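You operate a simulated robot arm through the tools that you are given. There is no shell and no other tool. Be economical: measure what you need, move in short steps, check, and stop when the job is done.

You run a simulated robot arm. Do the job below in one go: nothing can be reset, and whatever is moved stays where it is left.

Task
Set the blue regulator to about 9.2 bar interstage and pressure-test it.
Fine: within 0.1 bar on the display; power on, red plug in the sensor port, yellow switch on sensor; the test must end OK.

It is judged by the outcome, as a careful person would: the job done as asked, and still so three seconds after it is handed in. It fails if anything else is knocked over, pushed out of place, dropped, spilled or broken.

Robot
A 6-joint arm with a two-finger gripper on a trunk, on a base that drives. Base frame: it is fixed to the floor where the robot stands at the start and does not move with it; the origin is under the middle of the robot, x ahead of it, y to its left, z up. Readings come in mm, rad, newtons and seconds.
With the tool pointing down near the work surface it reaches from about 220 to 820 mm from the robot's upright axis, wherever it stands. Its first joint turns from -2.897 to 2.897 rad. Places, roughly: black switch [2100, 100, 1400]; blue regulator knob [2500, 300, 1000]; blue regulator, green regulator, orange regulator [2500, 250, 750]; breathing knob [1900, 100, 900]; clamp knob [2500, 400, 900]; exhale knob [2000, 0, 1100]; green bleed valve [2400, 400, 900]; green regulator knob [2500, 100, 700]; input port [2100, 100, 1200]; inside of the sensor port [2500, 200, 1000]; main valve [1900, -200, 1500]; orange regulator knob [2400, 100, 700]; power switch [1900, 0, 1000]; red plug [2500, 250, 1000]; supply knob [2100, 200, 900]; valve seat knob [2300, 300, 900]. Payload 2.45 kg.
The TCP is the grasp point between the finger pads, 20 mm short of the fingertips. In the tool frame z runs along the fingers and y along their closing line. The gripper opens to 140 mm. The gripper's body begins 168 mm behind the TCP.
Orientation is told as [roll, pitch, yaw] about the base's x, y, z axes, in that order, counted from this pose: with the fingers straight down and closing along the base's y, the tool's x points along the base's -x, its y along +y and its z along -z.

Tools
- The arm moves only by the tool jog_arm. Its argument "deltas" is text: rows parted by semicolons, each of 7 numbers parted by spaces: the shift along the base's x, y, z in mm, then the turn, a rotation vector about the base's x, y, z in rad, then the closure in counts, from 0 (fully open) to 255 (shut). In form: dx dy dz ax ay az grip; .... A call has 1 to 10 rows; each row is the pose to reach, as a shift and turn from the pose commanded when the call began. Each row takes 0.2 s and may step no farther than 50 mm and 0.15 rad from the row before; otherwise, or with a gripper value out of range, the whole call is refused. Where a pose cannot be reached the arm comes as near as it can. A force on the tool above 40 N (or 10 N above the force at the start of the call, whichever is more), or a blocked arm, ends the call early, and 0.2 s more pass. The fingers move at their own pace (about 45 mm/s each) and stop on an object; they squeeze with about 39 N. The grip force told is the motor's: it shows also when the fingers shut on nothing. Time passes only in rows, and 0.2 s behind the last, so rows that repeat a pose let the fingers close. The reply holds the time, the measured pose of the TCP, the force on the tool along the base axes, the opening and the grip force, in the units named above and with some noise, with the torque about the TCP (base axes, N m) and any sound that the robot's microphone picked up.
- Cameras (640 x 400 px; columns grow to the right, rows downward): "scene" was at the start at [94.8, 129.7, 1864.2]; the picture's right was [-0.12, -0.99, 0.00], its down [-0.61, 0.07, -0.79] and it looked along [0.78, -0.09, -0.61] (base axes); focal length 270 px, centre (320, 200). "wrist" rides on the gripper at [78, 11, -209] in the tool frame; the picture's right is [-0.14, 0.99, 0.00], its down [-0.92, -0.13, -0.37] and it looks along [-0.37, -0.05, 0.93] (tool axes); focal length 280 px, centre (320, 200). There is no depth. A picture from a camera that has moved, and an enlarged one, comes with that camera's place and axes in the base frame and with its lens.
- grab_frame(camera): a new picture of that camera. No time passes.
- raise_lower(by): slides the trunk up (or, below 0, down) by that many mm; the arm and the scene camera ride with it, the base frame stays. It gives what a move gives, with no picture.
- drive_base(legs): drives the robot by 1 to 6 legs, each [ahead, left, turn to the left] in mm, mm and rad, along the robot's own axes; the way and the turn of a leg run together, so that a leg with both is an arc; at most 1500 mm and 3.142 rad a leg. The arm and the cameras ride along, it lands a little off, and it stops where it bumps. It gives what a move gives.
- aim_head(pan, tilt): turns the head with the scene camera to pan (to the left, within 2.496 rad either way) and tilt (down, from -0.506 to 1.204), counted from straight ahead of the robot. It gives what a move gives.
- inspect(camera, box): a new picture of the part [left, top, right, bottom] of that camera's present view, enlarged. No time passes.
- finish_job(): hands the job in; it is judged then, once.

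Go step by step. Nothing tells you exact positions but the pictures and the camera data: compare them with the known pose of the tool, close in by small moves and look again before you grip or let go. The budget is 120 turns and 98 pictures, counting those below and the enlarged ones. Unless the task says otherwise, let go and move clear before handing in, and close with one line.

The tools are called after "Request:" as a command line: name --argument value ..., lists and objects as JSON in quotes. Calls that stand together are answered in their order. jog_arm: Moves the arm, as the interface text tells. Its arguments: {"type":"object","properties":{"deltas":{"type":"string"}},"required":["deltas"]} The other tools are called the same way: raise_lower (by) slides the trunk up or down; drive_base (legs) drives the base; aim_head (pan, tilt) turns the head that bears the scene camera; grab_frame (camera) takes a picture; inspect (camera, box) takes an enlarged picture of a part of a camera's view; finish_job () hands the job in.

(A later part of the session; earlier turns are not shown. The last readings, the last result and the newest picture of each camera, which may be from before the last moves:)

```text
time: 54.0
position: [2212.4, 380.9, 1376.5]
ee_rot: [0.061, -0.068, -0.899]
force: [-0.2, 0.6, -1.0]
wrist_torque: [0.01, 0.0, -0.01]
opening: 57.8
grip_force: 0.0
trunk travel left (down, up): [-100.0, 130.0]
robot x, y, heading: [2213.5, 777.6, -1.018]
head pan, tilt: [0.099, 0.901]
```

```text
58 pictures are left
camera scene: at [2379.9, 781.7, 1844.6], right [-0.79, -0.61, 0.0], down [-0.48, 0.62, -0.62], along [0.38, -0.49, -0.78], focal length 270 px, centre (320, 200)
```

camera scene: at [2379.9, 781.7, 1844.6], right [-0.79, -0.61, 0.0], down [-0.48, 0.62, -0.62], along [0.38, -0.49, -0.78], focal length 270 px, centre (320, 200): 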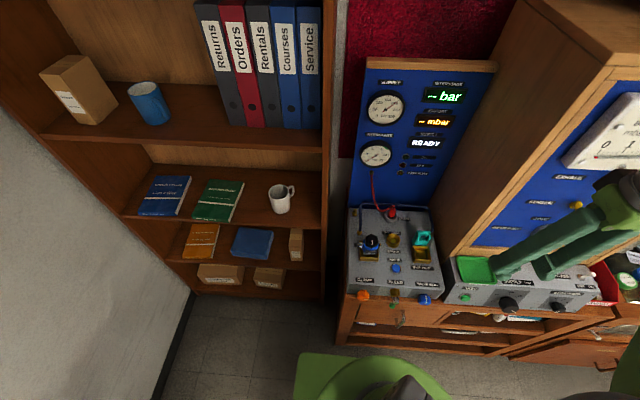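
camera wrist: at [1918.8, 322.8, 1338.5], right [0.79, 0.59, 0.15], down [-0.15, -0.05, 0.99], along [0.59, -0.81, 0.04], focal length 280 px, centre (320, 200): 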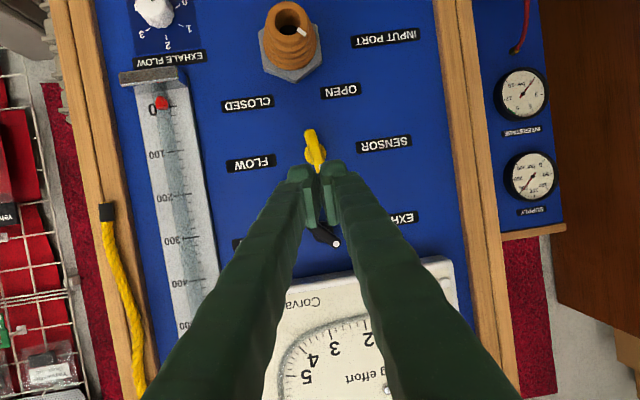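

Request:
inspect --camera "scene" --box '[340, 190, 450, 310]'

Request:
inspect --camera "scene" --box '[350, 70, 480, 170]'

```text
3.33 times, centred on (395, 250) of scene
camera zoom: at [2379.9, 781.7, 1844.6], right [-0.79, -0.61, 0.0], down [-0.48, 0.62, -0.62], along [0.38, -0.49, -0.78], focal length 899 px, centre (70, 33)
```

zoom: 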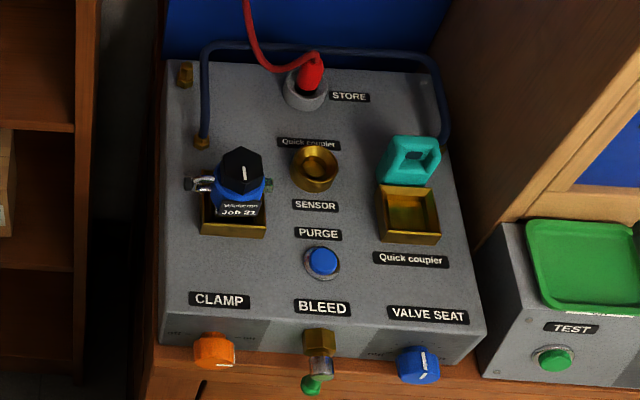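

```text
4.00 times, centred on (415, 120) of scene
camera zoom: at [2379.9, 781.7, 1844.6], right [-0.79, -0.61, 0.0], down [-0.48, 0.62, -0.62], along [0.38, -0.49, -0.78], focal length 1079 px, centre (-60, 520)
```

zoom: 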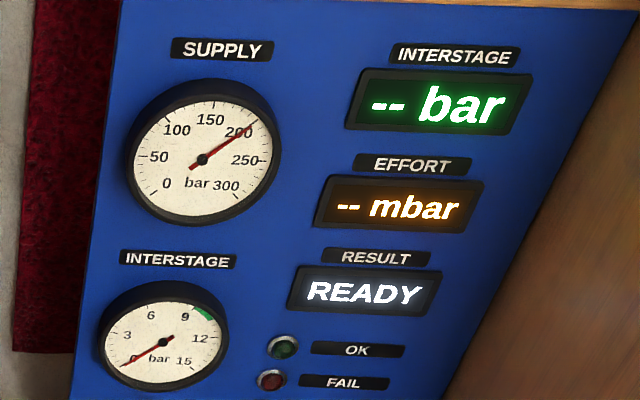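

Triangulated: red plug at (2522,154,~1035), sensor port rim at (2465,236,1003), regulator knob top (2521,316,1064). I bring the gripper, slightly tilted away from the back panel, above the plug.

Request:
jog_arm --deltas "32 -20 -15 -0.025 -0.01 -0.005 150; 64 -40 -30 -0.05 -0.02 -0.01 150; 96 -60 -45 -0.075 -0.03 -0.015 150; 128 -80 -60 -0.1 -0.04 -0.02 150; 160 -100 -80 -0.125 -0.05 -0.026 150; 192 -120 -100 -0.15 -0.06 -0.031 150; 224 -140 -125 -0.175 -0.068 -0.037 150; 256 -160 -150 -0.2 -0.078 -0.042 150; 285 -178 -176 -0.225 -0.087 -0.047 150"

Request:
grab_frame --camera "wrist"

Request:
grab_frame --camera "scene"

```text
time: 56.0
position: [2499.2, 201.7, 1201.3]
ee_rot: [-0.008, -0.303, -0.932]
force: [1.1, 0.7, -0.4]
wrist_torque: [0.0, -0.01, -0.02]
opening: 57.8
grip_force: 0.1
trunk travel left (down, up): [-100.0, 130.0]
robot x, y, heading: [2208.6, 776.0, -1.021]
head pan, tilt: [0.099, 0.901]
```

```text
55 pictures are left
camera wrist: at [2426.5, 318.4, 1376.8], right [0.87, 0.48, 0.04], down [0.36, -0.69, 0.63], along [0.33, -0.54, -0.78], focal length 280 px, centre (320, 200)
```

wrist: 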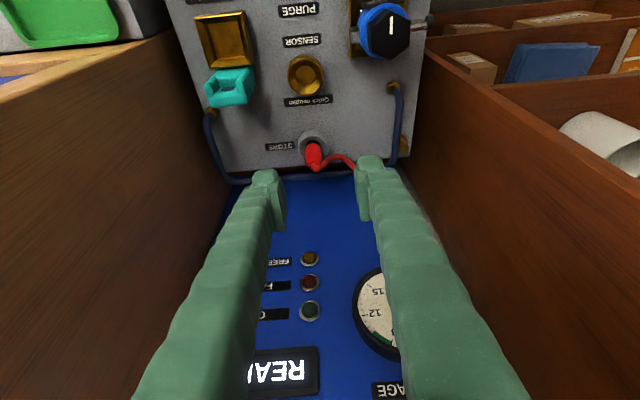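

```text
54 pictures are left
camera scene: at [2380.5, 780.9, 1844.5], right [-0.79, -0.61, 0.0], down [-0.48, 0.62, -0.62], along [0.38, -0.49, -0.78], focal length 270 px, centre (320, 200)
```

scene: 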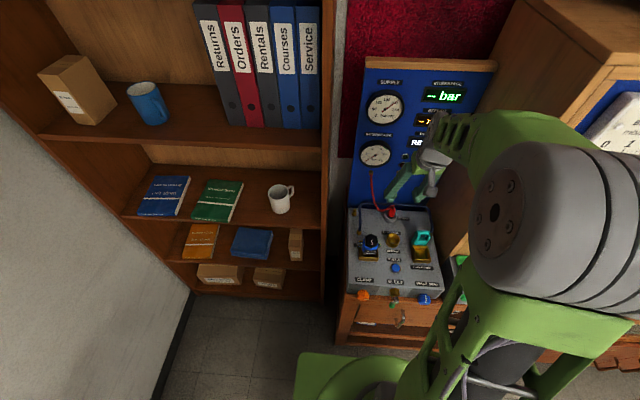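

Request:
inspect --camera "wrist" --box '[260, 100, 420, 200]'

```text
4.00 times, centred on (340, 150) of wrist
camera zoom: at [2426.5, 318.4, 1376.8], right [0.87, 0.48, 0.04], down [0.36, -0.69, 0.63], along [0.33, -0.54, -0.78], focal length 1122 px, centre (240, 400)
```

zoom: 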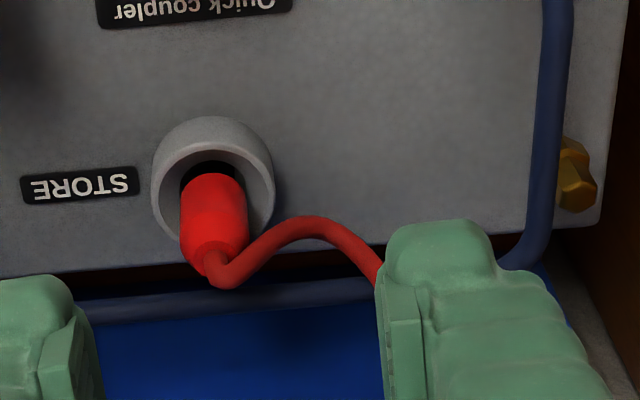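

The cable leaves the plug's top to the left, so I'll turn the hand 60° so the fingers come from front-left/back-right and spare the cable.

Request:
jog_arm --deltas "0 0 0 0 0 0.15 150; 0 0 0 0 0 0.3 150; 0 0 0 0 0 0.45 150; 0 0 0 0 0 0.6 150; 0 0 0 0 0 0.75 150; 0 0 0 0 0 0.9 150; 0 0 0 0 0 1.05 150"

Request:
grab_frame --camera "wrist"

```text
time: 57.5
position: [2496.9, 200.7, 1199.7]
ee_rot: [-0.007, -0.304, 0.121]
force: [0.0, 0.4, -0.9]
wrist_torque: [0.06, 0.01, 0.0]
opening: 57.9
grip_force: 0.1
trunk travel left (down, up): [-100.0, 130.0]
robot x, y, heading: [2208.2, 776.3, -1.015]
head pan, tilt: [0.099, 0.901]
```

```text
52 pictures are left
camera wrist: at [2360.4, 196.6, 1376.0], right [0.01, 1.0, 0.04], down [0.78, -0.03, 0.63], along [0.63, 0.02, -0.78], focal length 280 px, centre (320, 200)
```

wrist: 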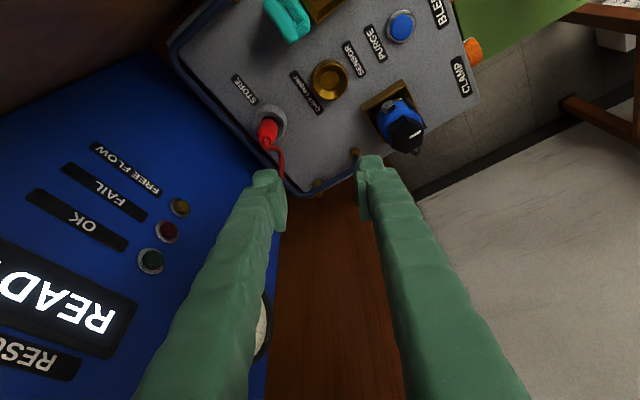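

Request:
jog_arm --deltas "10 -26 -30 0 0 0 150; 20 -52 -60 0 0 0 150; 20 -52 -90 0 0 0 150"

Request:
grab_frame --camera "wrist"

Request:
inspect --camera "scene" --box '[340, 140, 450, 260]'

```text
time: 58.4
position: [2516.5, 151.6, 1110.3]
ee_rot: [-0.007, -0.3, 0.118]
force: [-0.7, -0.6, -0.2]
wrist_torque: [0.03, -0.02, 0.01]
opening: 57.5
grip_force: 0.1
trunk travel left (down, up): [-100.0, 130.0]
robot x, y, heading: [2212.2, 777.4, -1.015]
head pan, tilt: [0.099, 0.901]
```

```text
51 pictures are left
camera wrist: at [2379.2, 146.1, 1287.5], right [0.02, 1.0, 0.03], down [0.78, -0.03, 0.63], along [0.63, 0.02, -0.78], focal length 280 px, centre (320, 200)
```

wrist: 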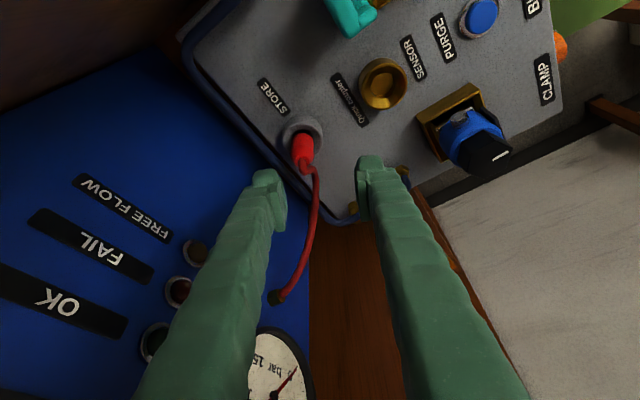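

```text
3.33 times, centred on (395, 200) of scene
camera zoom: at [2379.6, 781.6, 1844.6], right [-0.79, -0.61, 0.0], down [-0.48, 0.62, -0.62], along [0.38, -0.49, -0.78], focal length 899 px, centre (70, 200)
```

zoom: 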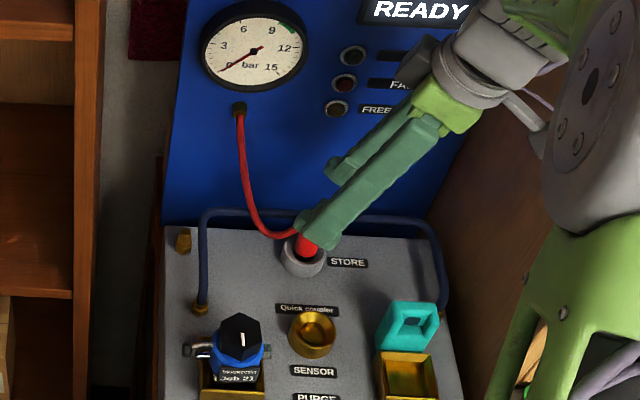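

Request:
jog_arm --deltas "2 -14 -15 0 0 0 150; 2 -14 -40 0 0 0 150"

Request:
inspect --camera "wrist" --box '[220, 100, 420, 260]'

Request:
inspect --camera "scene" --box '[340, 160, 440, 260]'

```text
time: 59.0
position: [2519.8, 136.6, 1070.0]
ee_rot: [-0.006, -0.303, 0.117]
force: [0.7, -0.4, 0.2]
wrist_torque: [0.04, 0.0, -0.03]
opening: 57.9
grip_force: 0.0
trunk travel left (down, up): [-100.0, 130.0]
robot x, y, heading: [2211.6, 778.1, -1.013]
head pan, tilt: [0.099, 0.901]
```

```text
2.50 times, centred on (320, 180) of wrist
camera zoom: at [2381.9, 131.7, 1245.7], right [0.02, 1.0, 0.04], down [0.78, -0.03, 0.63], along [0.63, 0.02, -0.78], focal length 701 px, centre (320, 250)
```

zoom: 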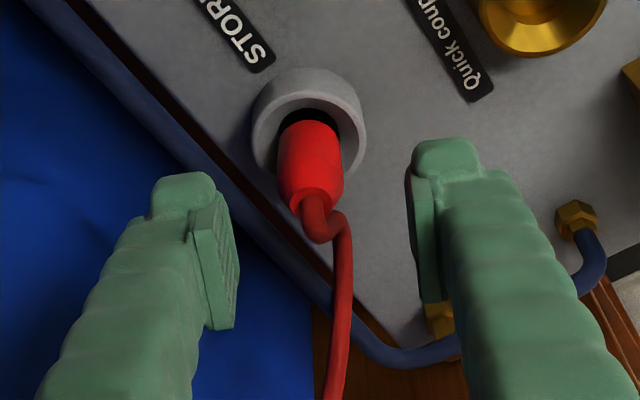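

```text
4.00 times, centred on (390, 210) of scene
camera zoom: at [2379.7, 781.4, 1844.6], right [-0.79, -0.61, 0.0], down [-0.48, 0.62, -0.62], along [0.38, -0.49, -0.78], focal length 1079 px, centre (40, 160)
```

zoom: 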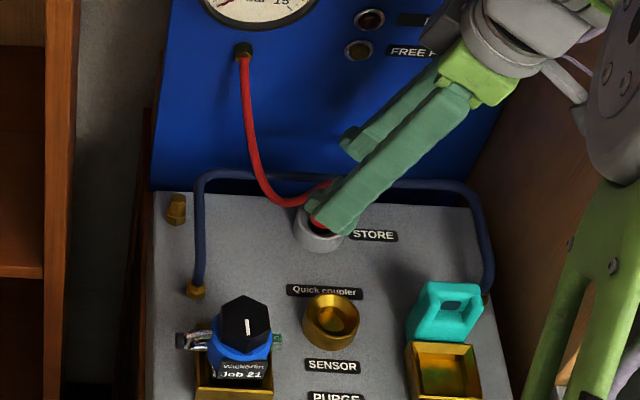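

Request:
jog_arm --deltas "-6 -2 -12 0 0 0 150; -6 -2 -24 0 0 0 150; -6 -2 -34 0 0 0 150"

Request:
inspect --camera "wrist" --box '[220, 100, 420, 260]'

```text
time: 59.8
position: [2514.0, 135.0, 1035.8]
ee_rot: [-0.005, -0.299, 0.116]
force: [0.3, -0.6, -0.5]
wrist_torque: [-0.02, 0.0, -0.02]
opening: 57.4
grip_force: 0.1
trunk travel left (down, up): [-100.0, 130.0]
robot x, y, heading: [2209.3, 776.2, -1.011]
head pan, tilt: [0.099, 0.901]
```

```text
2.50 times, centred on (320, 180) of wrist
camera zoom: at [2376.1, 129.9, 1212.4], right [0.02, 1.0, 0.04], down [0.78, -0.03, 0.63], along [0.63, 0.02, -0.78], focal length 701 px, centre (320, 250)
```

zoom: 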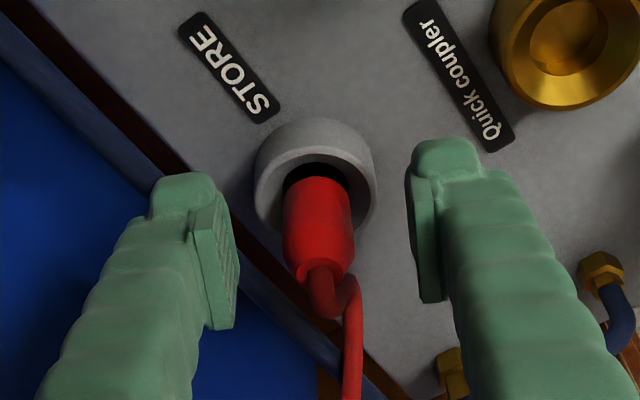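

Plug is centred between the fingers at the right depth. I close on it and lift.

Request:
jog_arm --deltas "0 0 0 0 0 0 200; 0 0 0 0 0 0 255; 0 0 0 0 0 0 255; 0 0 0 0 0 0 255"

Request:
jog_arm --deltas "0 0 15 0 0 0 255; 0 0 30 0 0 0 255; 0 0 50 0 0 0 255"

Request:
grab_frame --camera "wrist"

Request:
inspect --camera "scene" --box '[340, 160, 440, 260]'

```text
time: 60.8
position: [2514.1, 135.5, 1036.9]
ee_rot: [-0.006, -0.3, 0.117]
force: [0.2, -0.2, 0.1]
wrist_torque: [-0.02, -0.02, -0.02]
opening: 21.8
grip_force: 38.8
trunk travel left (down, up): [-100.0, 130.0]
robot x, y, heading: [2208.3, 774.2, -1.015]
head pan, tilt: [0.099, 0.901]
```

```text
time: 61.5
position: [2513.5, 134.3, 1086.7]
ee_rot: [-0.006, -0.3, 0.118]
force: [0.1, 0.1, 0.0]
wrist_torque: [-0.01, -0.01, -0.03]
opening: 21.4
grip_force: 39.3
trunk travel left (down, up): [-100.0, 130.0]
robot x, y, heading: [2209.2, 775.9, -1.019]
head pan, tilt: [0.099, 0.901]
```

```text
46 pictures are left
camera wrist: at [2376.1, 130.3, 1263.4], right [0.02, 1.0, 0.04], down [0.78, -0.03, 0.63], along [0.63, 0.02, -0.78], focal length 280 px, centre (320, 200)
```

wrist: 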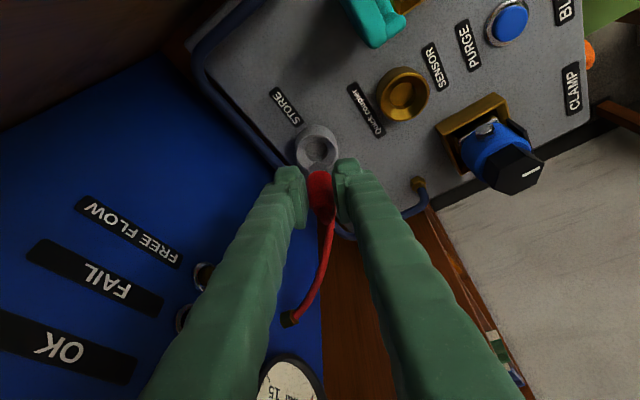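

```text
4.00 times, centred on (390, 210) of scene
camera zoom: at [2379.5, 782.0, 1844.6], right [-0.79, -0.61, 0.0], down [-0.48, 0.62, -0.62], along [0.38, -0.49, -0.78], focal length 1079 px, centre (40, 160)
```

zoom: 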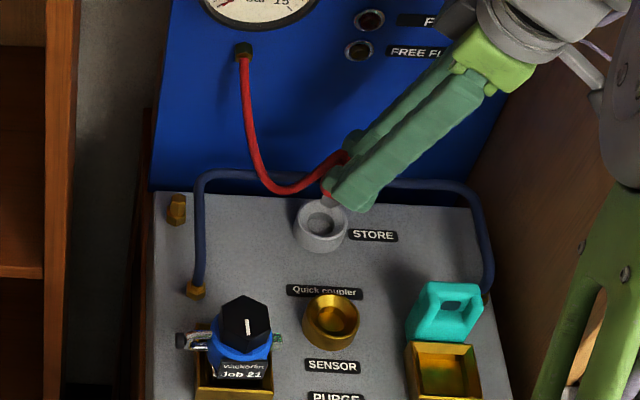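

Plug is free of STORE. I carry it over the sensor port (about −52, +81) and check alignment.

Request:
jog_arm --deltas "-17 27 5 0 0 0 255; -35 54 5 0 0 0 255; -52 81 5 0 0 0 255"

Request:
inspect --camera "wrist" --box '[240, 80, 400, 240]'

Request:
inspect --camera "scene" --box '[350, 190, 430, 270]'

```text
time: 62.4
position: [2462.4, 216.3, 1091.6]
ee_rot: [-0.007, -0.302, 0.117]
force: [-0.9, 1.0, -0.5]
wrist_torque: [0.0, 0.03, 0.01]
opening: 21.7
grip_force: 39.3
trunk travel left (down, up): [-100.0, 130.0]
robot x, y, heading: [2208.0, 775.2, -1.012]
head pan, tilt: [0.099, 0.901]
```

```text
2.50 times, centred on (320, 160) of wrist
camera zoom: at [2324.3, 211.8, 1268.2], right [0.02, 1.0, 0.03], down [0.78, -0.03, 0.63], along [0.63, 0.02, -0.78], focal length 701 px, centre (320, 300)
```

zoom: 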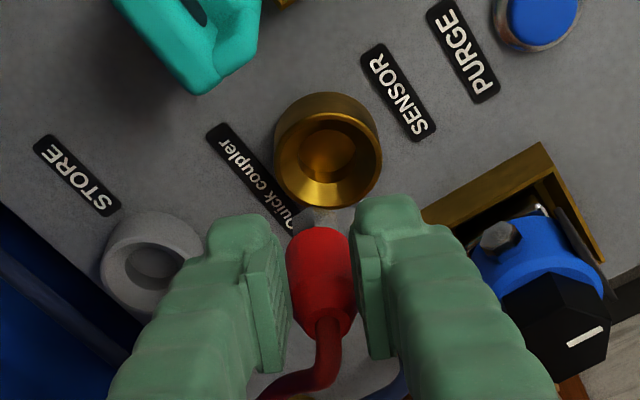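

```text
5.00 times, centred on (390, 230) of scene
camera zoom: at [2379.2, 782.2, 1844.7], right [-0.79, -0.61, 0.0], down [-0.48, 0.62, -0.62], along [0.38, -0.49, -0.78], focal length 1349 px, centre (-30, 50)
```

zoom: 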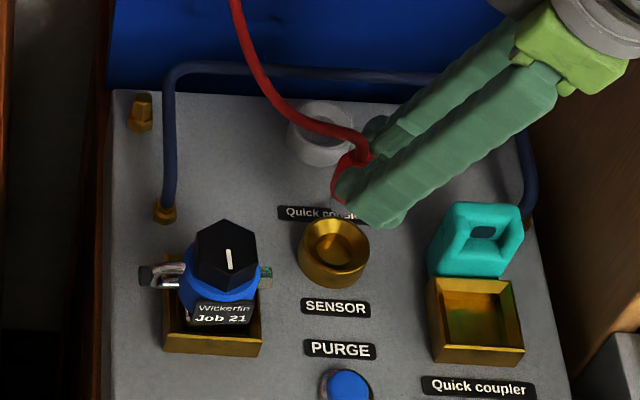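

Request:
jog_arm --deltas "-2 5.5 -15 0 0 0 255; -2 5.5 -33 0 0 0 255"

Request:
inspect --camera "wrist" --box '[240, 80, 400, 240]'

Request:
inspect --camera "scene" --box '[350, 190, 430, 270]'

```text
time: 63.0
position: [2461.3, 220.3, 1058.5]
ee_rot: [-0.007, -0.299, 0.117]
force: [-0.2, -0.1, -1.0]
wrist_torque: [-0.01, 0.04, 0.03]
opening: 21.1
grip_force: 38.6
trunk travel left (down, up): [-100.0, 130.0]
robot x, y, heading: [2211.1, 774.1, -1.014]
head pan, tilt: [0.099, 0.901]
```

```text
2.50 times, centred on (320, 160) of wrist
camera zoom: at [2323.3, 216.5, 1234.9], right [0.02, 1.0, 0.03], down [0.78, -0.03, 0.63], along [0.63, 0.02, -0.78], focal length 701 px, centre (320, 300)
```

zoom: 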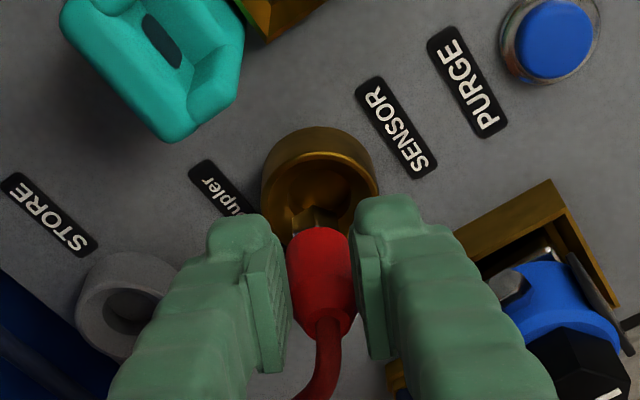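

```text
5.00 times, centred on (390, 230) of scene
camera zoom: at [2379.6, 781.4, 1844.6], right [-0.79, -0.61, 0.0], down [-0.48, 0.62, -0.62], along [0.38, -0.49, -0.78], focal length 1349 px, centre (-30, 50)
```

zoom: 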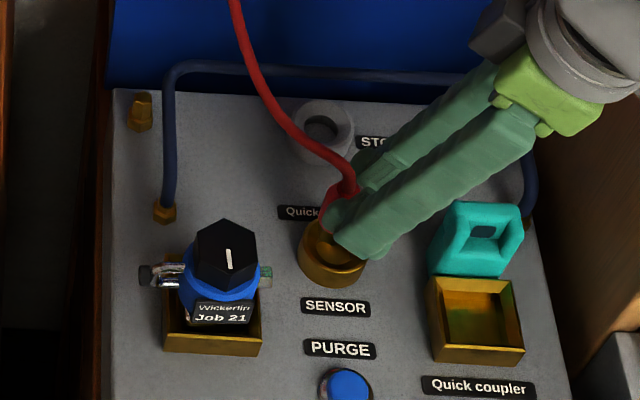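

Request:
jog_arm --deltas "1.5 1.7 -6 0 0 0 255; 1.5 1.7 -12 0 0 0 255; 1.5 1.7 -18 0 0 0 255; 1.5 1.7 -22 0 0 0 255"

Request:
inspect --camera "wrist" --box '[240, 80, 400, 240]'

Request:
inspect --camera "scene" --box '[340, 70, 480, 290]'

```text
time: 63.7
position: [2458.2, 220.1, 1048.0]
ee_rot: [-0.013, -0.302, 0.119]
force: [-12.1, 2.1, 23.1]
wrist_torque: [0.25, 0.08, 0.14]
opening: 20.8
grip_force: 38.2
trunk travel left (down, up): [-100.0, 130.0]
robot x, y, heading: [2206.9, 777.2, -1.017]
head pan, tilt: [0.099, 0.901]
stopped in row 3: the force on the tool passed its limit at 48 N (the readings are from after the stop); the commanded pose is now the measured one
```

```text
2.50 times, centred on (320, 160) of wrist
camera zoom: at [2319.9, 217.8, 1223.9], right [0.02, 1.0, 0.03], down [0.78, -0.03, 0.63], along [0.63, 0.01, -0.78], focal length 701 px, centre (320, 300)
```

zoom: 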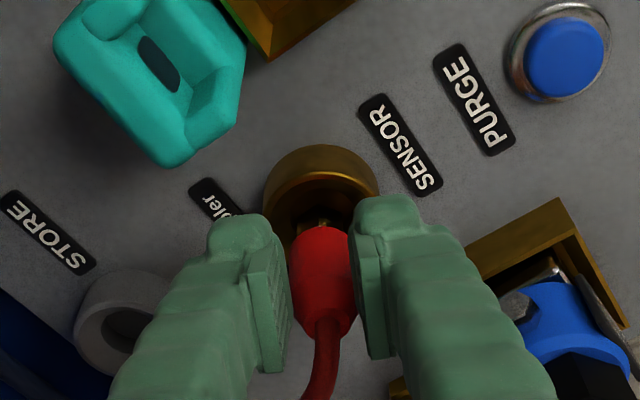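

```text
1.82 times, centred on (410, 180) of scene
camera zoom: at [2376.8, 783.8, 1845.0], right [-0.79, -0.61, 0.0], down [-0.48, 0.62, -0.62], along [0.38, -0.49, -0.78], focal length 490 px, centre (156, 236)
```

zoom: 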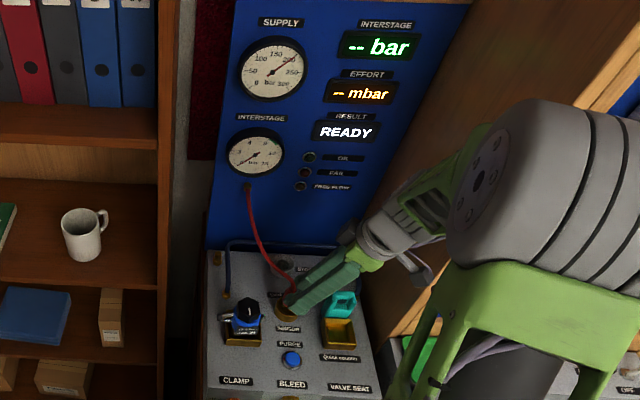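

The plug touched the port's far (+x) wall; I shift a little toward −x and retry.

Request:
jog_arm --deltas "0 0 5 0 0 0 255; -5 1 3 0 0 0 255; -5 1 -4 0 0 0 255; -5 1 -10 0 0 0 255"

Request:
inspect --camera "wrist" --box '[240, 80, 400, 240]'

```text
time: 64.6
position: [2458.0, 221.4, 1044.2]
ee_rot: [-0.019, -0.304, 0.119]
force: [-4.3, 4.7, 24.7]
wrist_torque: [0.26, -0.08, 0.09]
opening: 0.0
grip_force: 29.6
trunk travel left (down, up): [-100.0, 130.0]
robot x, y, heading: [2210.6, 777.4, -1.014]
head pan, tilt: [0.099, 0.901]
stopped in row 4: the force on the tool passed its limit at 49 N (the readings are from after the stop); the commanded pose is now the measured one
```

```text
2.50 times, centred on (320, 160) of wrist
camera zoom: at [2317.9, 218.2, 1220.8], right [0.02, 1.0, 0.02], down [0.78, -0.03, 0.63], along [0.63, 0.01, -0.78], focal length 701 px, centre (320, 300)
```

zoom: 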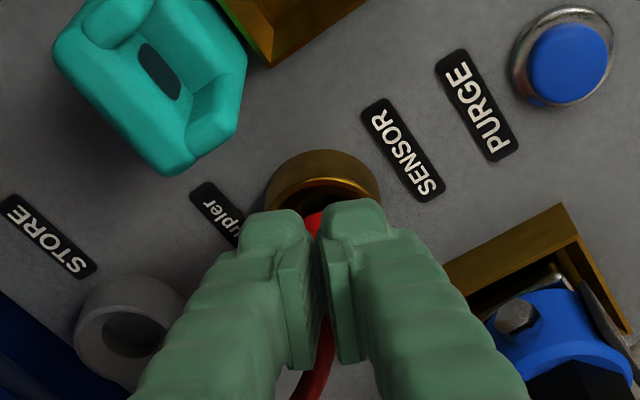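

The fingers closed past the plug. I lift a bit to see whether it seated.

Request:
jog_arm --deltas "0 0 0 0 0 0 200; 0 0 10 0 0 0 150; -5 5 40 0 0 0 150; -10 10 80 0 0 0 150"

Request:
inspect --camera "wrist" --box '[220, 40, 420, 240]'

Request:
inspect --camera "scene" --box '[340, 70, 480, 290]'

```text
time: 65.6
position: [2444.2, 231.9, 1123.5]
ee_rot: [-0.016, -0.304, 0.118]
force: [0.3, 0.4, -0.4]
wrist_torque: [-0.07, 0.02, 0.0]
opening: 57.8
grip_force: 0.2
trunk travel left (down, up): [-100.0, 130.0]
robot x, y, heading: [2209.8, 774.1, -1.016]
head pan, tilt: [0.099, 0.901]
```

```text
2.00 times, centred on (320, 140) of wrist
camera zoom: at [2306.0, 228.1, 1299.6], right [0.02, 1.0, 0.03], down [0.78, -0.03, 0.63], along [0.63, 0.01, -0.78], focal length 561 px, centre (320, 320)
```

zoom: 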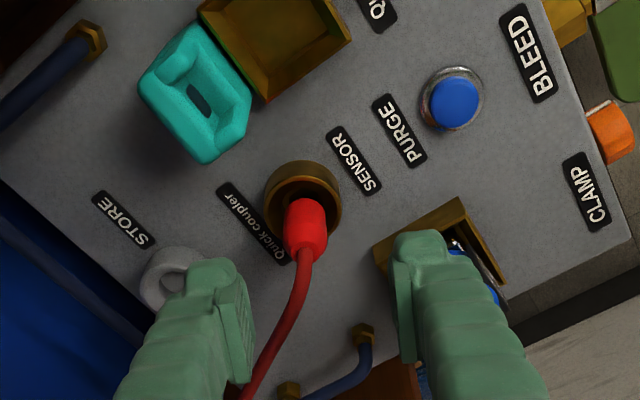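

```text
1.82 times, centred on (410, 180) of scene
camera zoom: at [2378.9, 783.1, 1844.7], right [-0.79, -0.61, 0.0], down [-0.48, 0.62, -0.62], along [0.38, -0.49, -0.78], focal length 490 px, centre (156, 236)
```

zoom: 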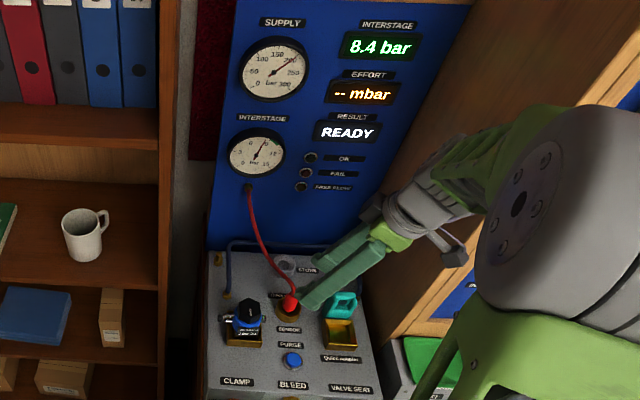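

The display reads 8.4 bar: the plug is in the sensor port. Next I hover vertically over the regulator's black knob and look.

Request:
jog_arm --deltas "0 0 40 0 0 0 150; 10 10 75 -0.012 0.1 0 150; 30 35 75 -0.024 0.2 0 120; 50 60 75 -0.035 0.302 0 100; 65 67 75 -0.035 0.302 0 100"

Request:
grab_frame --camera "wrist"

Request:
inspect --camera "scene" --box '[340, 70, 480, 290]'

```text
time: 66.8
position: [2512.3, 296.8, 1198.1]
ee_rot: [-0.013, 0.003, 0.118]
force: [-0.7, -0.6, 0.5]
wrist_torque: [-0.01, 0.0, 0.01]
opening: 85.0
grip_force: 0.0
trunk travel left (down, up): [-100.0, 130.0]
robot x, y, heading: [2209.9, 779.1, -1.015]
head pan, tilt: [0.099, 0.901]
```

```text
35 pictures are left
camera wrist: at [2432.2, 301.9, 1406.5], right [0.02, 1.0, -0.01], down [0.93, -0.01, 0.37], along [0.37, -0.02, -0.93], focal length 280 px, centre (320, 200)
```

wrist: 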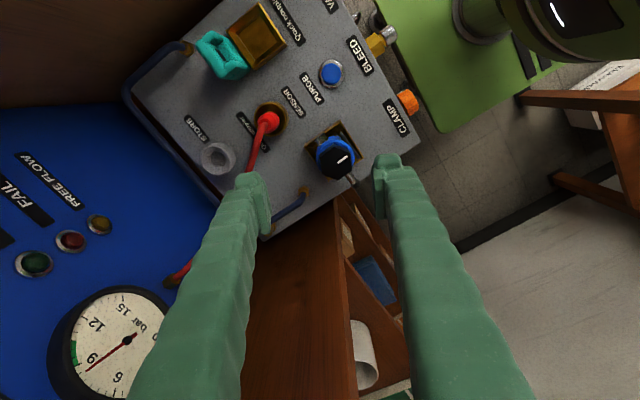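

```text
1.82 times, centred on (410, 180) of scene
camera zoom: at [2379.5, 781.7, 1844.6], right [-0.79, -0.61, 0.0], down [-0.48, 0.62, -0.62], along [0.38, -0.49, -0.78], focal length 490 px, centre (156, 236)
```

zoom: 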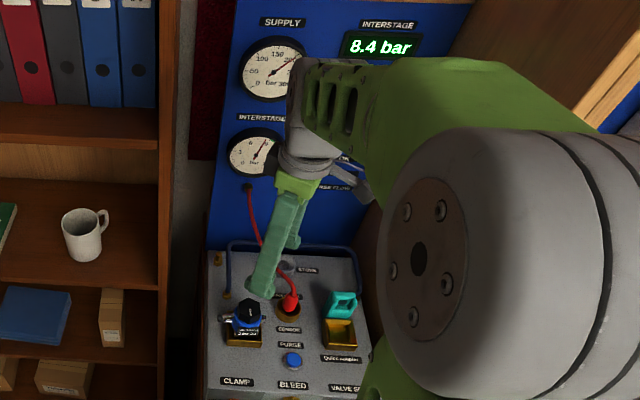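

Request:
jog_arm --deltas "1 9 -30 0.013 0 0 120; 3 18 -60 0.013 0 0 120; 3 18 -88 0.013 0 0 120"

Request:
grab_frame --camera "wrist"

Request:
inspect --camera "scene" --box '[340, 180, 440, 280]'

```text
time: 67.6
position: [2514.9, 312.7, 1110.6]
ee_rot: [-0.002, 0.0, 0.118]
force: [0.1, 0.3, 1.0]
wrist_torque: [0.0, 0.01, -0.03]
opening: 74.0
grip_force: 0.0
trunk travel left (down, up): [-100.0, 130.0]
robot x, y, heading: [2210.1, 773.2, -1.011]
head pan, tilt: [0.099, 0.901]
```

```text
33 pictures are left
camera wrist: at [2435.8, 314.3, 1318.3], right [0.02, 1.0, 0.0], down [0.93, -0.02, 0.37], along [0.37, -0.01, -0.93], focal length 280 px, centre (320, 200)
```

wrist: 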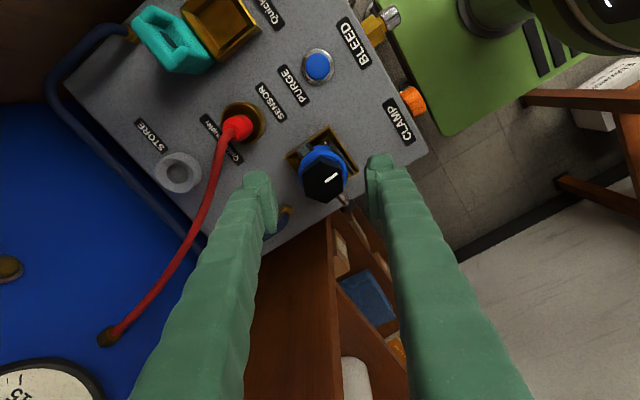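

```text
4.00 times, centred on (390, 230) of scene
camera zoom: at [2379.7, 781.2, 1844.5], right [-0.79, -0.61, 0.0], down [-0.48, 0.62, -0.62], along [0.38, -0.49, -0.78], focal length 1079 px, centre (40, 80)
```

zoom: 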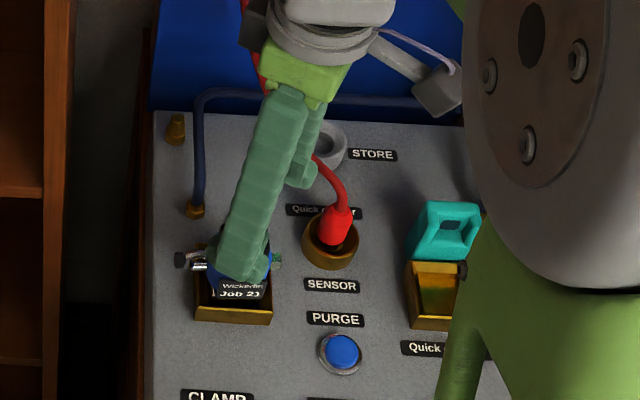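

Request:
jog_arm --deltas "4 4 -12 0 0 0 120; 4 4 -24 0 0 0 120"

Request:
inspect --camera "wrist" --box '[220, 100, 420, 260]'

```text
time: 68.2
position: [2521.0, 317.6, 1086.5]
ee_rot: [-0.002, -0.002, 0.117]
force: [0.6, -0.6, 0.6]
wrist_torque: [0.0, 0.03, 0.01]
opening: 73.9
grip_force: 0.1
trunk travel left (down, up): [-100.0, 130.0]
robot x, y, heading: [2209.6, 778.4, -1.016]
head pan, tilt: [0.099, 0.901]
```

```text
2.50 times, centred on (320, 180) of wrist
camera zoom: at [2440.4, 318.9, 1294.7], right [0.02, 1.0, 0.0], down [0.93, -0.02, 0.37], along [0.37, -0.01, -0.93], focal length 701 px, centre (320, 250)
```

zoom: 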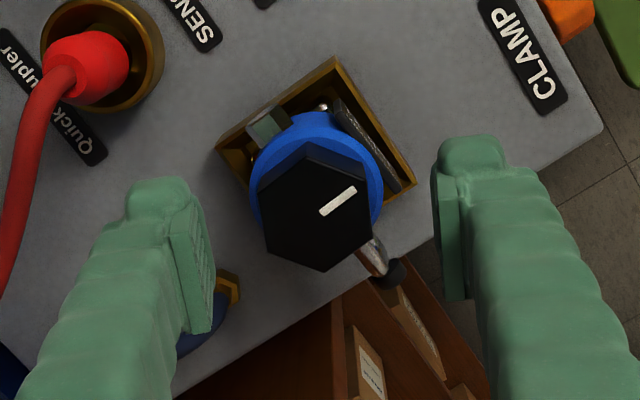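

Request:
jog_arm --deltas "-3 0 -10 0 0 0 120; -3 0 -20 0 0 0 120; -3 0 -20 0 0 0 200; -3 0 -20 0 0 0 255; -3 0 -20 0 0 0 255; -3 0 -20 0 0 0 255"

Request:
inspect --camera "wrist" --box '[220, 100, 420, 260]'

Request:
inspect --camera "scene" --box '[340, 70, 480, 290]'

```text
time: 69.6
position: [2516.2, 317.1, 1064.6]
ee_rot: [-0.004, 0.0, 0.12]
force: [0.2, -9.0, 0.1]
wrist_torque: [-0.54, 0.03, -0.02]
opening: 38.4
grip_force: 39.0
trunk travel left (down, up): [-100.0, 130.0]
robot x, y, heading: [2213.4, 777.5, -1.013]
head pan, tilt: [0.099, 0.901]
```

```text
2.50 times, centred on (320, 180) of wrist
camera zoom: at [2436.7, 317.8, 1273.3], right [0.02, 1.0, 0.0], down [0.93, -0.02, 0.37], along [0.37, -0.01, -0.93], focal length 701 px, centre (320, 250)
```

zoom: 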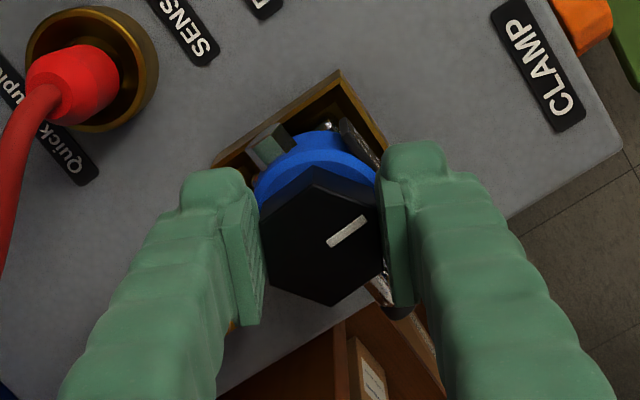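

```text
1.82 times, centred on (410, 180) of scene
camera zoom: at [2379.4, 780.6, 1844.6], right [-0.79, -0.61, 0.0], down [-0.48, 0.62, -0.62], along [0.38, -0.49, -0.78], focal length 490 px, centre (156, 236)
```

zoom: 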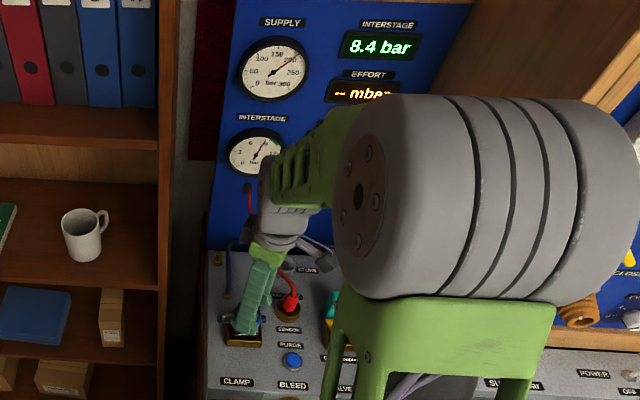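

Knob gripped (38 mm). I turn it clockwise 0.3 rad and read the display.

Request:
jog_arm --deltas "0 -1 0 0 0 -0.1 255; 0 -1 0 0 0 -0.2 255; 0 -1 0 0 0 -0.3 255; 0 -1 0 0 0 -0.3 255"

Request:
inspect --camera "scene" --box '[340, 70, 440, 170]'

```text
time: 70.6
position: [2517.7, 318.2, 1064.5]
ee_rot: [-0.001, -0.001, -0.182]
force: [6.8, 1.2, 0.8]
wrist_torque: [0.21, -0.66, 0.0]
opening: 37.8
grip_force: 39.0
trunk travel left (down, up): [-100.0, 130.0]
robot x, y, heading: [2210.0, 776.1, -1.014]
head pan, tilt: [0.099, 0.901]
```

```text
4.00 times, centred on (390, 120) of scene
camera zoom: at [2380.3, 782.1, 1844.5], right [-0.79, -0.61, 0.0], down [-0.48, 0.62, -0.62], along [0.38, -0.49, -0.78], focal length 1079 px, centre (40, 520)
```

zoom: 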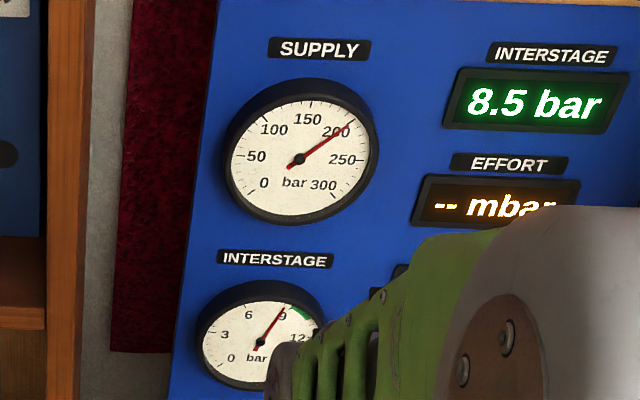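

Request:
jog_arm --deltas "0 0 0 0 0 -0.14 255; 0 0 0 0 0 -0.28 255; 0 0 0 0 0 -0.42 255; 0 0 0 0 0 -0.56 255; 0 0 0 0 0 -0.7 255; 0 0 0 0 0 -0.84 255; 0 0 0 0 0 -0.98 255; 0 0 0 0 0 -1.0 255; 0 0 0 0 0 -1.0 255"

Request:
inspect --camera "scene" --box '[400, 70, 480, 150]'

```text
time: 72.6
position: [2516.7, 319.1, 1065.0]
ee_rot: [-0.002, -0.003, -1.182]
force: [10.0, 10.5, -0.1]
wrist_torque: [0.93, -0.25, 0.13]
opening: 37.9
grip_force: 38.9
trunk travel left (down, up): [-100.0, 130.0]
robot x, y, heading: [2203.7, 778.1, -1.015]
head pan, tilt: [0.099, 0.901]
```

```text
5.00 times, centred on (440, 110) of scene
camera zoom: at [2380.6, 783.1, 1844.5], right [-0.79, -0.61, 0.0], down [-0.48, 0.62, -0.62], along [0.38, -0.49, -0.78], focal length 1349 px, centre (-280, 650)
```

zoom: 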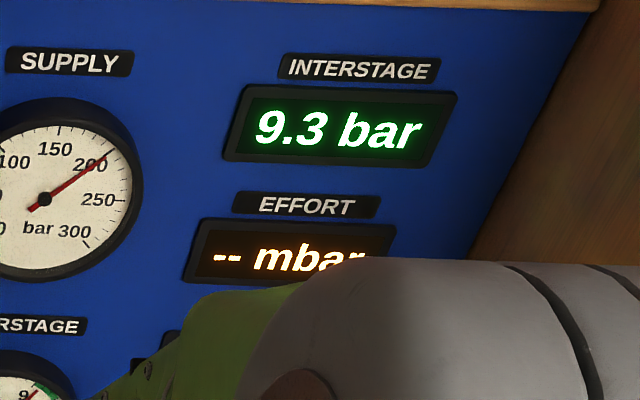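

9.3 bar; about 0.8 bar/rad. I back off 0.11 rad and relax the side force.

Request:
jog_arm --deltas "-1 -1 0 0 0 0.05 255; -1 -1 0 0 0 0.11 255; -1 -1 0 0 0 0.11 255; -1 -1 0 0 0 0.11 255"

Request:
inspect --camera "scene" --box '[400, 70, 480, 150]'

```text
time: 73.6
position: [2516.8, 317.3, 1065.3]
ee_rot: [-0.001, -0.003, -1.073]
force: [6.5, 7.7, 10.3]
wrist_torque: [0.3, -0.29, 0.0]
opening: 37.8
grip_force: 38.9
trunk travel left (down, up): [-100.0, 130.0]
robot x, y, heading: [2208.4, 777.4, -1.012]
head pan, tilt: [0.099, 0.901]
```

```text
5.00 times, centred on (440, 110) of scene
camera zoom: at [2379.6, 783.3, 1844.6], right [-0.79, -0.61, 0.0], down [-0.48, 0.62, -0.62], along [0.38, -0.49, -0.78], focal length 1349 px, centre (-280, 650)
```

zoom: 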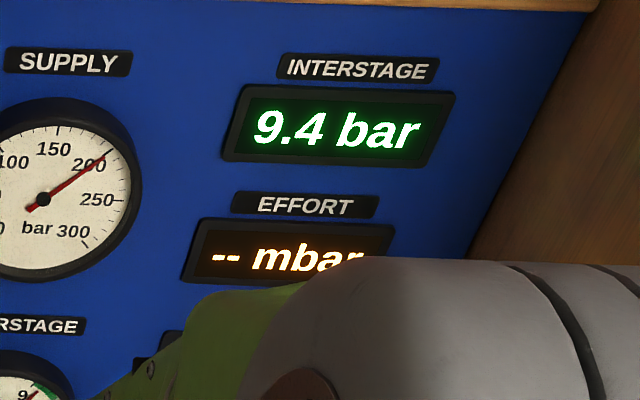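

The reading still rose: there's lag, and a drop may need PURGE. I wait two seconds and read again.

Request:
jog_arm --deltas "0 0 0 0 0 0 255; 0 0 0 0 0 0 255; 0 0 0 0 0 0 255; 0 0 0 0 0 0 255; 0 0 0 0 0 0 255; 0 0 0 0 0 0 255; 0 0 0 0 0 0 255; 0 0 0 0 0 0 255; 0 0 0 0 0 0 255; 0 0 0 0 0 0 255"

Request:
inspect --camera "scene" --box '[400, 70, 480, 150]'

```text
time: 75.8
position: [2515.8, 317.3, 1066.1]
ee_rot: [-0.002, -0.003, -1.071]
force: [4.5, -0.6, 18.9]
wrist_torque: [-0.39, -0.19, 0.04]
opening: 37.8
grip_force: 39.1
trunk travel left (down, up): [-100.0, 130.0]
robot x, y, heading: [2209.3, 776.0, -1.013]
head pan, tilt: [0.099, 0.901]
```

```text
5.00 times, centred on (440, 110) of scene
camera zoom: at [2379.2, 782.9, 1844.7], right [-0.79, -0.61, 0.0], down [-0.48, 0.62, -0.62], along [0.38, -0.49, -0.78], focal length 1349 px, centre (-280, 650)
```

zoom: 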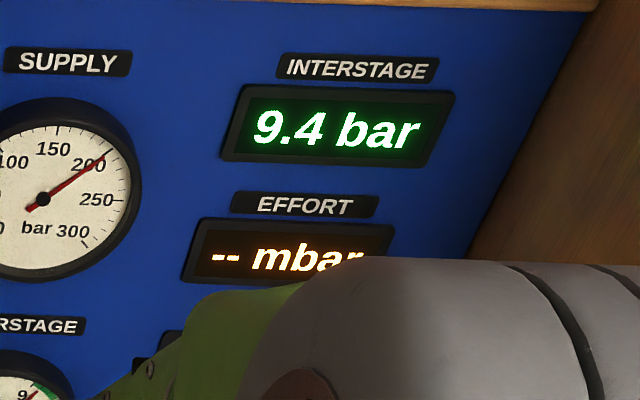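

It holds at 9.4, so a trapped pressure is likely; I turn down another 0.13 rad and check.

Request:
jog_arm --deltas "0 0 -1 0 0 0.07 255; 0 0 -1 0 0 0.13 255; 0 0 -1 0 0 0.13 255; 0 0 -1 0 0 0.13 255; 0 0 -1 0 0 0.13 255"

Request:
inspect --camera "scene" --box '[400, 70, 480, 150]'

Request:
inspect --camera "wrist" --box '[220, 100, 420, 260]'

```text
time: 77.0
position: [2516.6, 317.3, 1065.3]
ee_rot: [-0.002, -0.002, -0.942]
force: [7.9, 1.5, 27.4]
wrist_torque: [-0.26, -0.4, 0.03]
opening: 37.9
grip_force: 38.8
trunk travel left (down, up): [-100.0, 130.0]
robot x, y, heading: [2208.9, 776.9, -1.013]
head pan, tilt: [0.099, 0.901]
```

```text
5.00 times, centred on (440, 110) of scene
camera zoom: at [2379.1, 783.7, 1844.7], right [-0.79, -0.61, 0.0], down [-0.48, 0.62, -0.62], along [0.38, -0.49, -0.78], focal length 1349 px, centre (-280, 650)
```

zoom: 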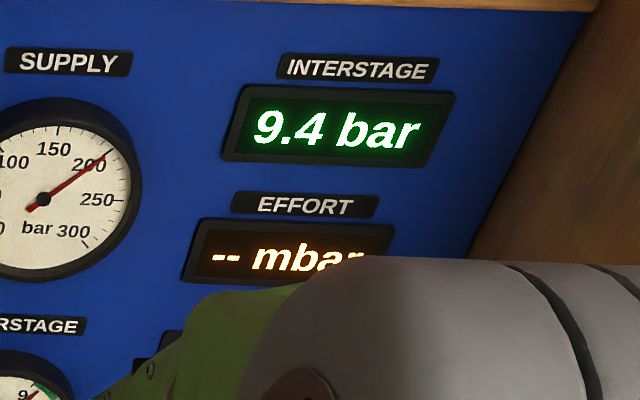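

```text
2.50 times, centred on (320, 180) of wrist
camera zoom: at [2477.5, 387.2, 1273.8], right [0.88, 0.47, 0.0], down [0.44, -0.82, 0.37], along [0.17, -0.33, -0.93], focal length 701 px, centre (320, 250)
```

zoom: 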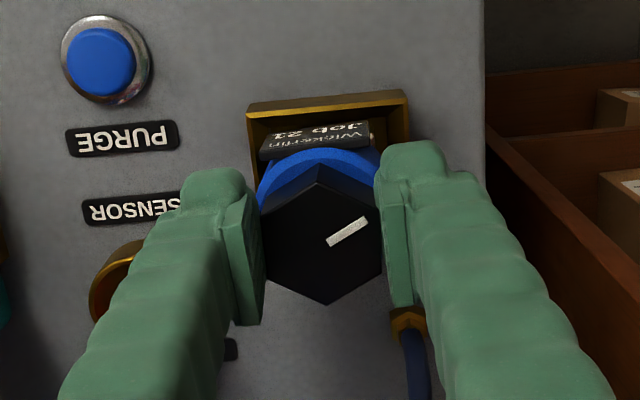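

Reading is trapped; I release the knob and go press PURGE.

Request:
jog_arm --deltas "0 0 0 0 0 0 120; 0 0 0 0 0 0 120; 0 0 0 0 0 0 120; 0 0 40 0 0 0 120; 0 0 80 0 0 0 120; -35 0 80 0 0 0 255; -70 -2 80 0 0 0 255; -108 -4 60 0 0 0 255; -108 -4 30 0 0 0 255; -108 -4 10 0 0 0 255"

Request:
grab_frame --camera "wrist"

Request:
inspect --camera "scene" --box '[340, 70, 480, 290]'

```text
time: 79.2
position: [2405.2, 311.4, 1074.0]
ee_rot: [-0.001, -0.001, -0.941]
force: [-0.2, -0.4, 0.0]
wrist_torque: [-0.01, 0.01, 0.04]
opening: 0.0
grip_force: 24.9
trunk travel left (down, up): [-100.0, 130.0]
robot x, y, heading: [2206.6, 772.5, -1.019]
head pan, tilt: [0.099, 0.901]
```

```text
22 pictures are left
camera wrist: at [2367.0, 381.1, 1282.6], right [0.88, 0.47, 0.0], down [0.44, -0.82, 0.37], along [0.17, -0.33, -0.93], focal length 280 px, centre (320, 200)
```

wrist: 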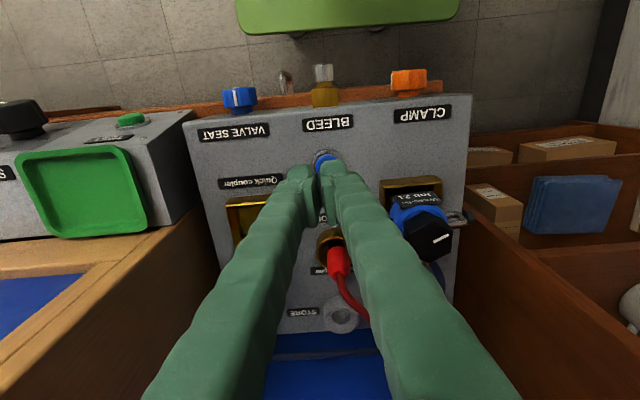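

```text
1.82 times, centred on (410, 180) of scene
camera zoom: at [2379.6, 781.4, 1844.6], right [-0.79, -0.61, 0.0], down [-0.48, 0.62, -0.62], along [0.38, -0.49, -0.78], focal length 490 px, centre (156, 236)
```

zoom: 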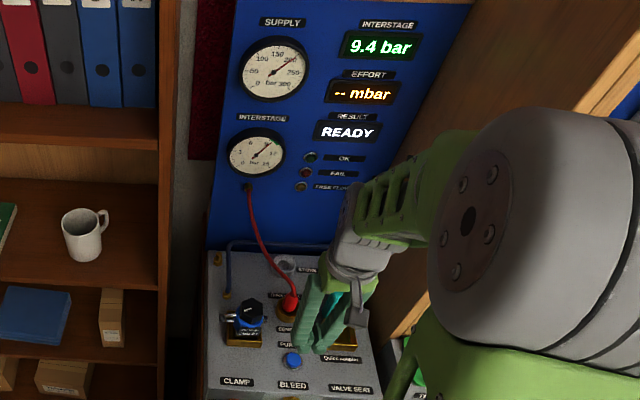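

Request:
jog_arm --deltas "0 5 -35 0 0 0 255; 0 5 -52 0 0 0 255; 0 5 -58 0 0 0 255; 0 5 -62 0 0 0 255; 0 5 -66 0 0 0 255; 0 5 -70 0 0 0 255; 0 5 -74 0 0 0 255"

Request:
inspect --camera "scene" --box '[340, 70, 480, 290]'

```text
time: 80.8
position: [2406.8, 317.2, 1000.2]
ee_rot: [-0.003, -0.002, -0.942]
force: [-0.6, 0.5, -0.1]
wrist_torque: [0.01, -0.01, -0.02]
opening: 0.0
grip_force: 29.2
trunk travel left (down, up): [-100.0, 130.0]
robot x, y, heading: [2208.8, 775.3, -1.014]
head pan, tilt: [0.099, 0.901]
```

```text
1.82 times, centred on (410, 180) of scene
camera zoom: at [2379.4, 781.7, 1844.6], right [-0.79, -0.61, 0.0], down [-0.48, 0.62, -0.62], along [0.38, -0.49, -0.78], focal length 490 px, centre (156, 236)
```

zoom: 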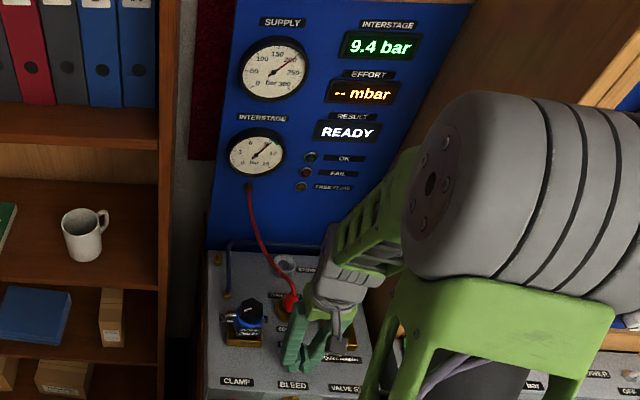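

No contact yet; I go on down in small steps.

Request:
jog_arm --deltas "0 0 -3 0 0 0 255; 0 0 -6 0 0 0 255; 0 0 -9 0 0 0 255; 0 0 -12 0 0 0 255; 0 0 -15 0 0 0 255; 0 0 -18 0 0 0 255; 0 0 -21 0 0 0 255; 0 0 -24 0 0 0 255; 0 0 -27 0 0 0 255"

Request:
inspect --camera "scene" --box '[340, 70, 480, 290]'

```text
time: 82.3
position: [2407.2, 319.3, 985.0]
ee_rot: [-0.003, -0.005, -0.942]
force: [-3.0, 7.7, 33.3]
wrist_torque: [0.07, -0.1, -0.03]
opening: 6.2
grip_force: 29.3
trunk travel left (down, up): [-100.0, 130.0]
robot x, y, heading: [2211.4, 775.4, -1.02]
head pan, tilt: [0.099, 0.901]
heard: click
stopped in row 7: the force on the tool passed its limit at 47 N (the readings are from after the stop); the commanded pose is now the measured one
```

```text
1.82 times, centred on (410, 180) of scene
camera zoom: at [2378.0, 784.9, 1844.9], right [-0.79, -0.61, 0.0], down [-0.48, 0.62, -0.62], along [0.38, -0.49, -0.78], focal length 490 px, centre (156, 236)
```

zoom: 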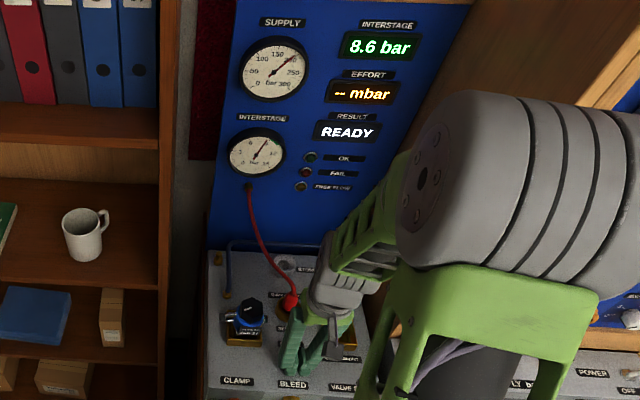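

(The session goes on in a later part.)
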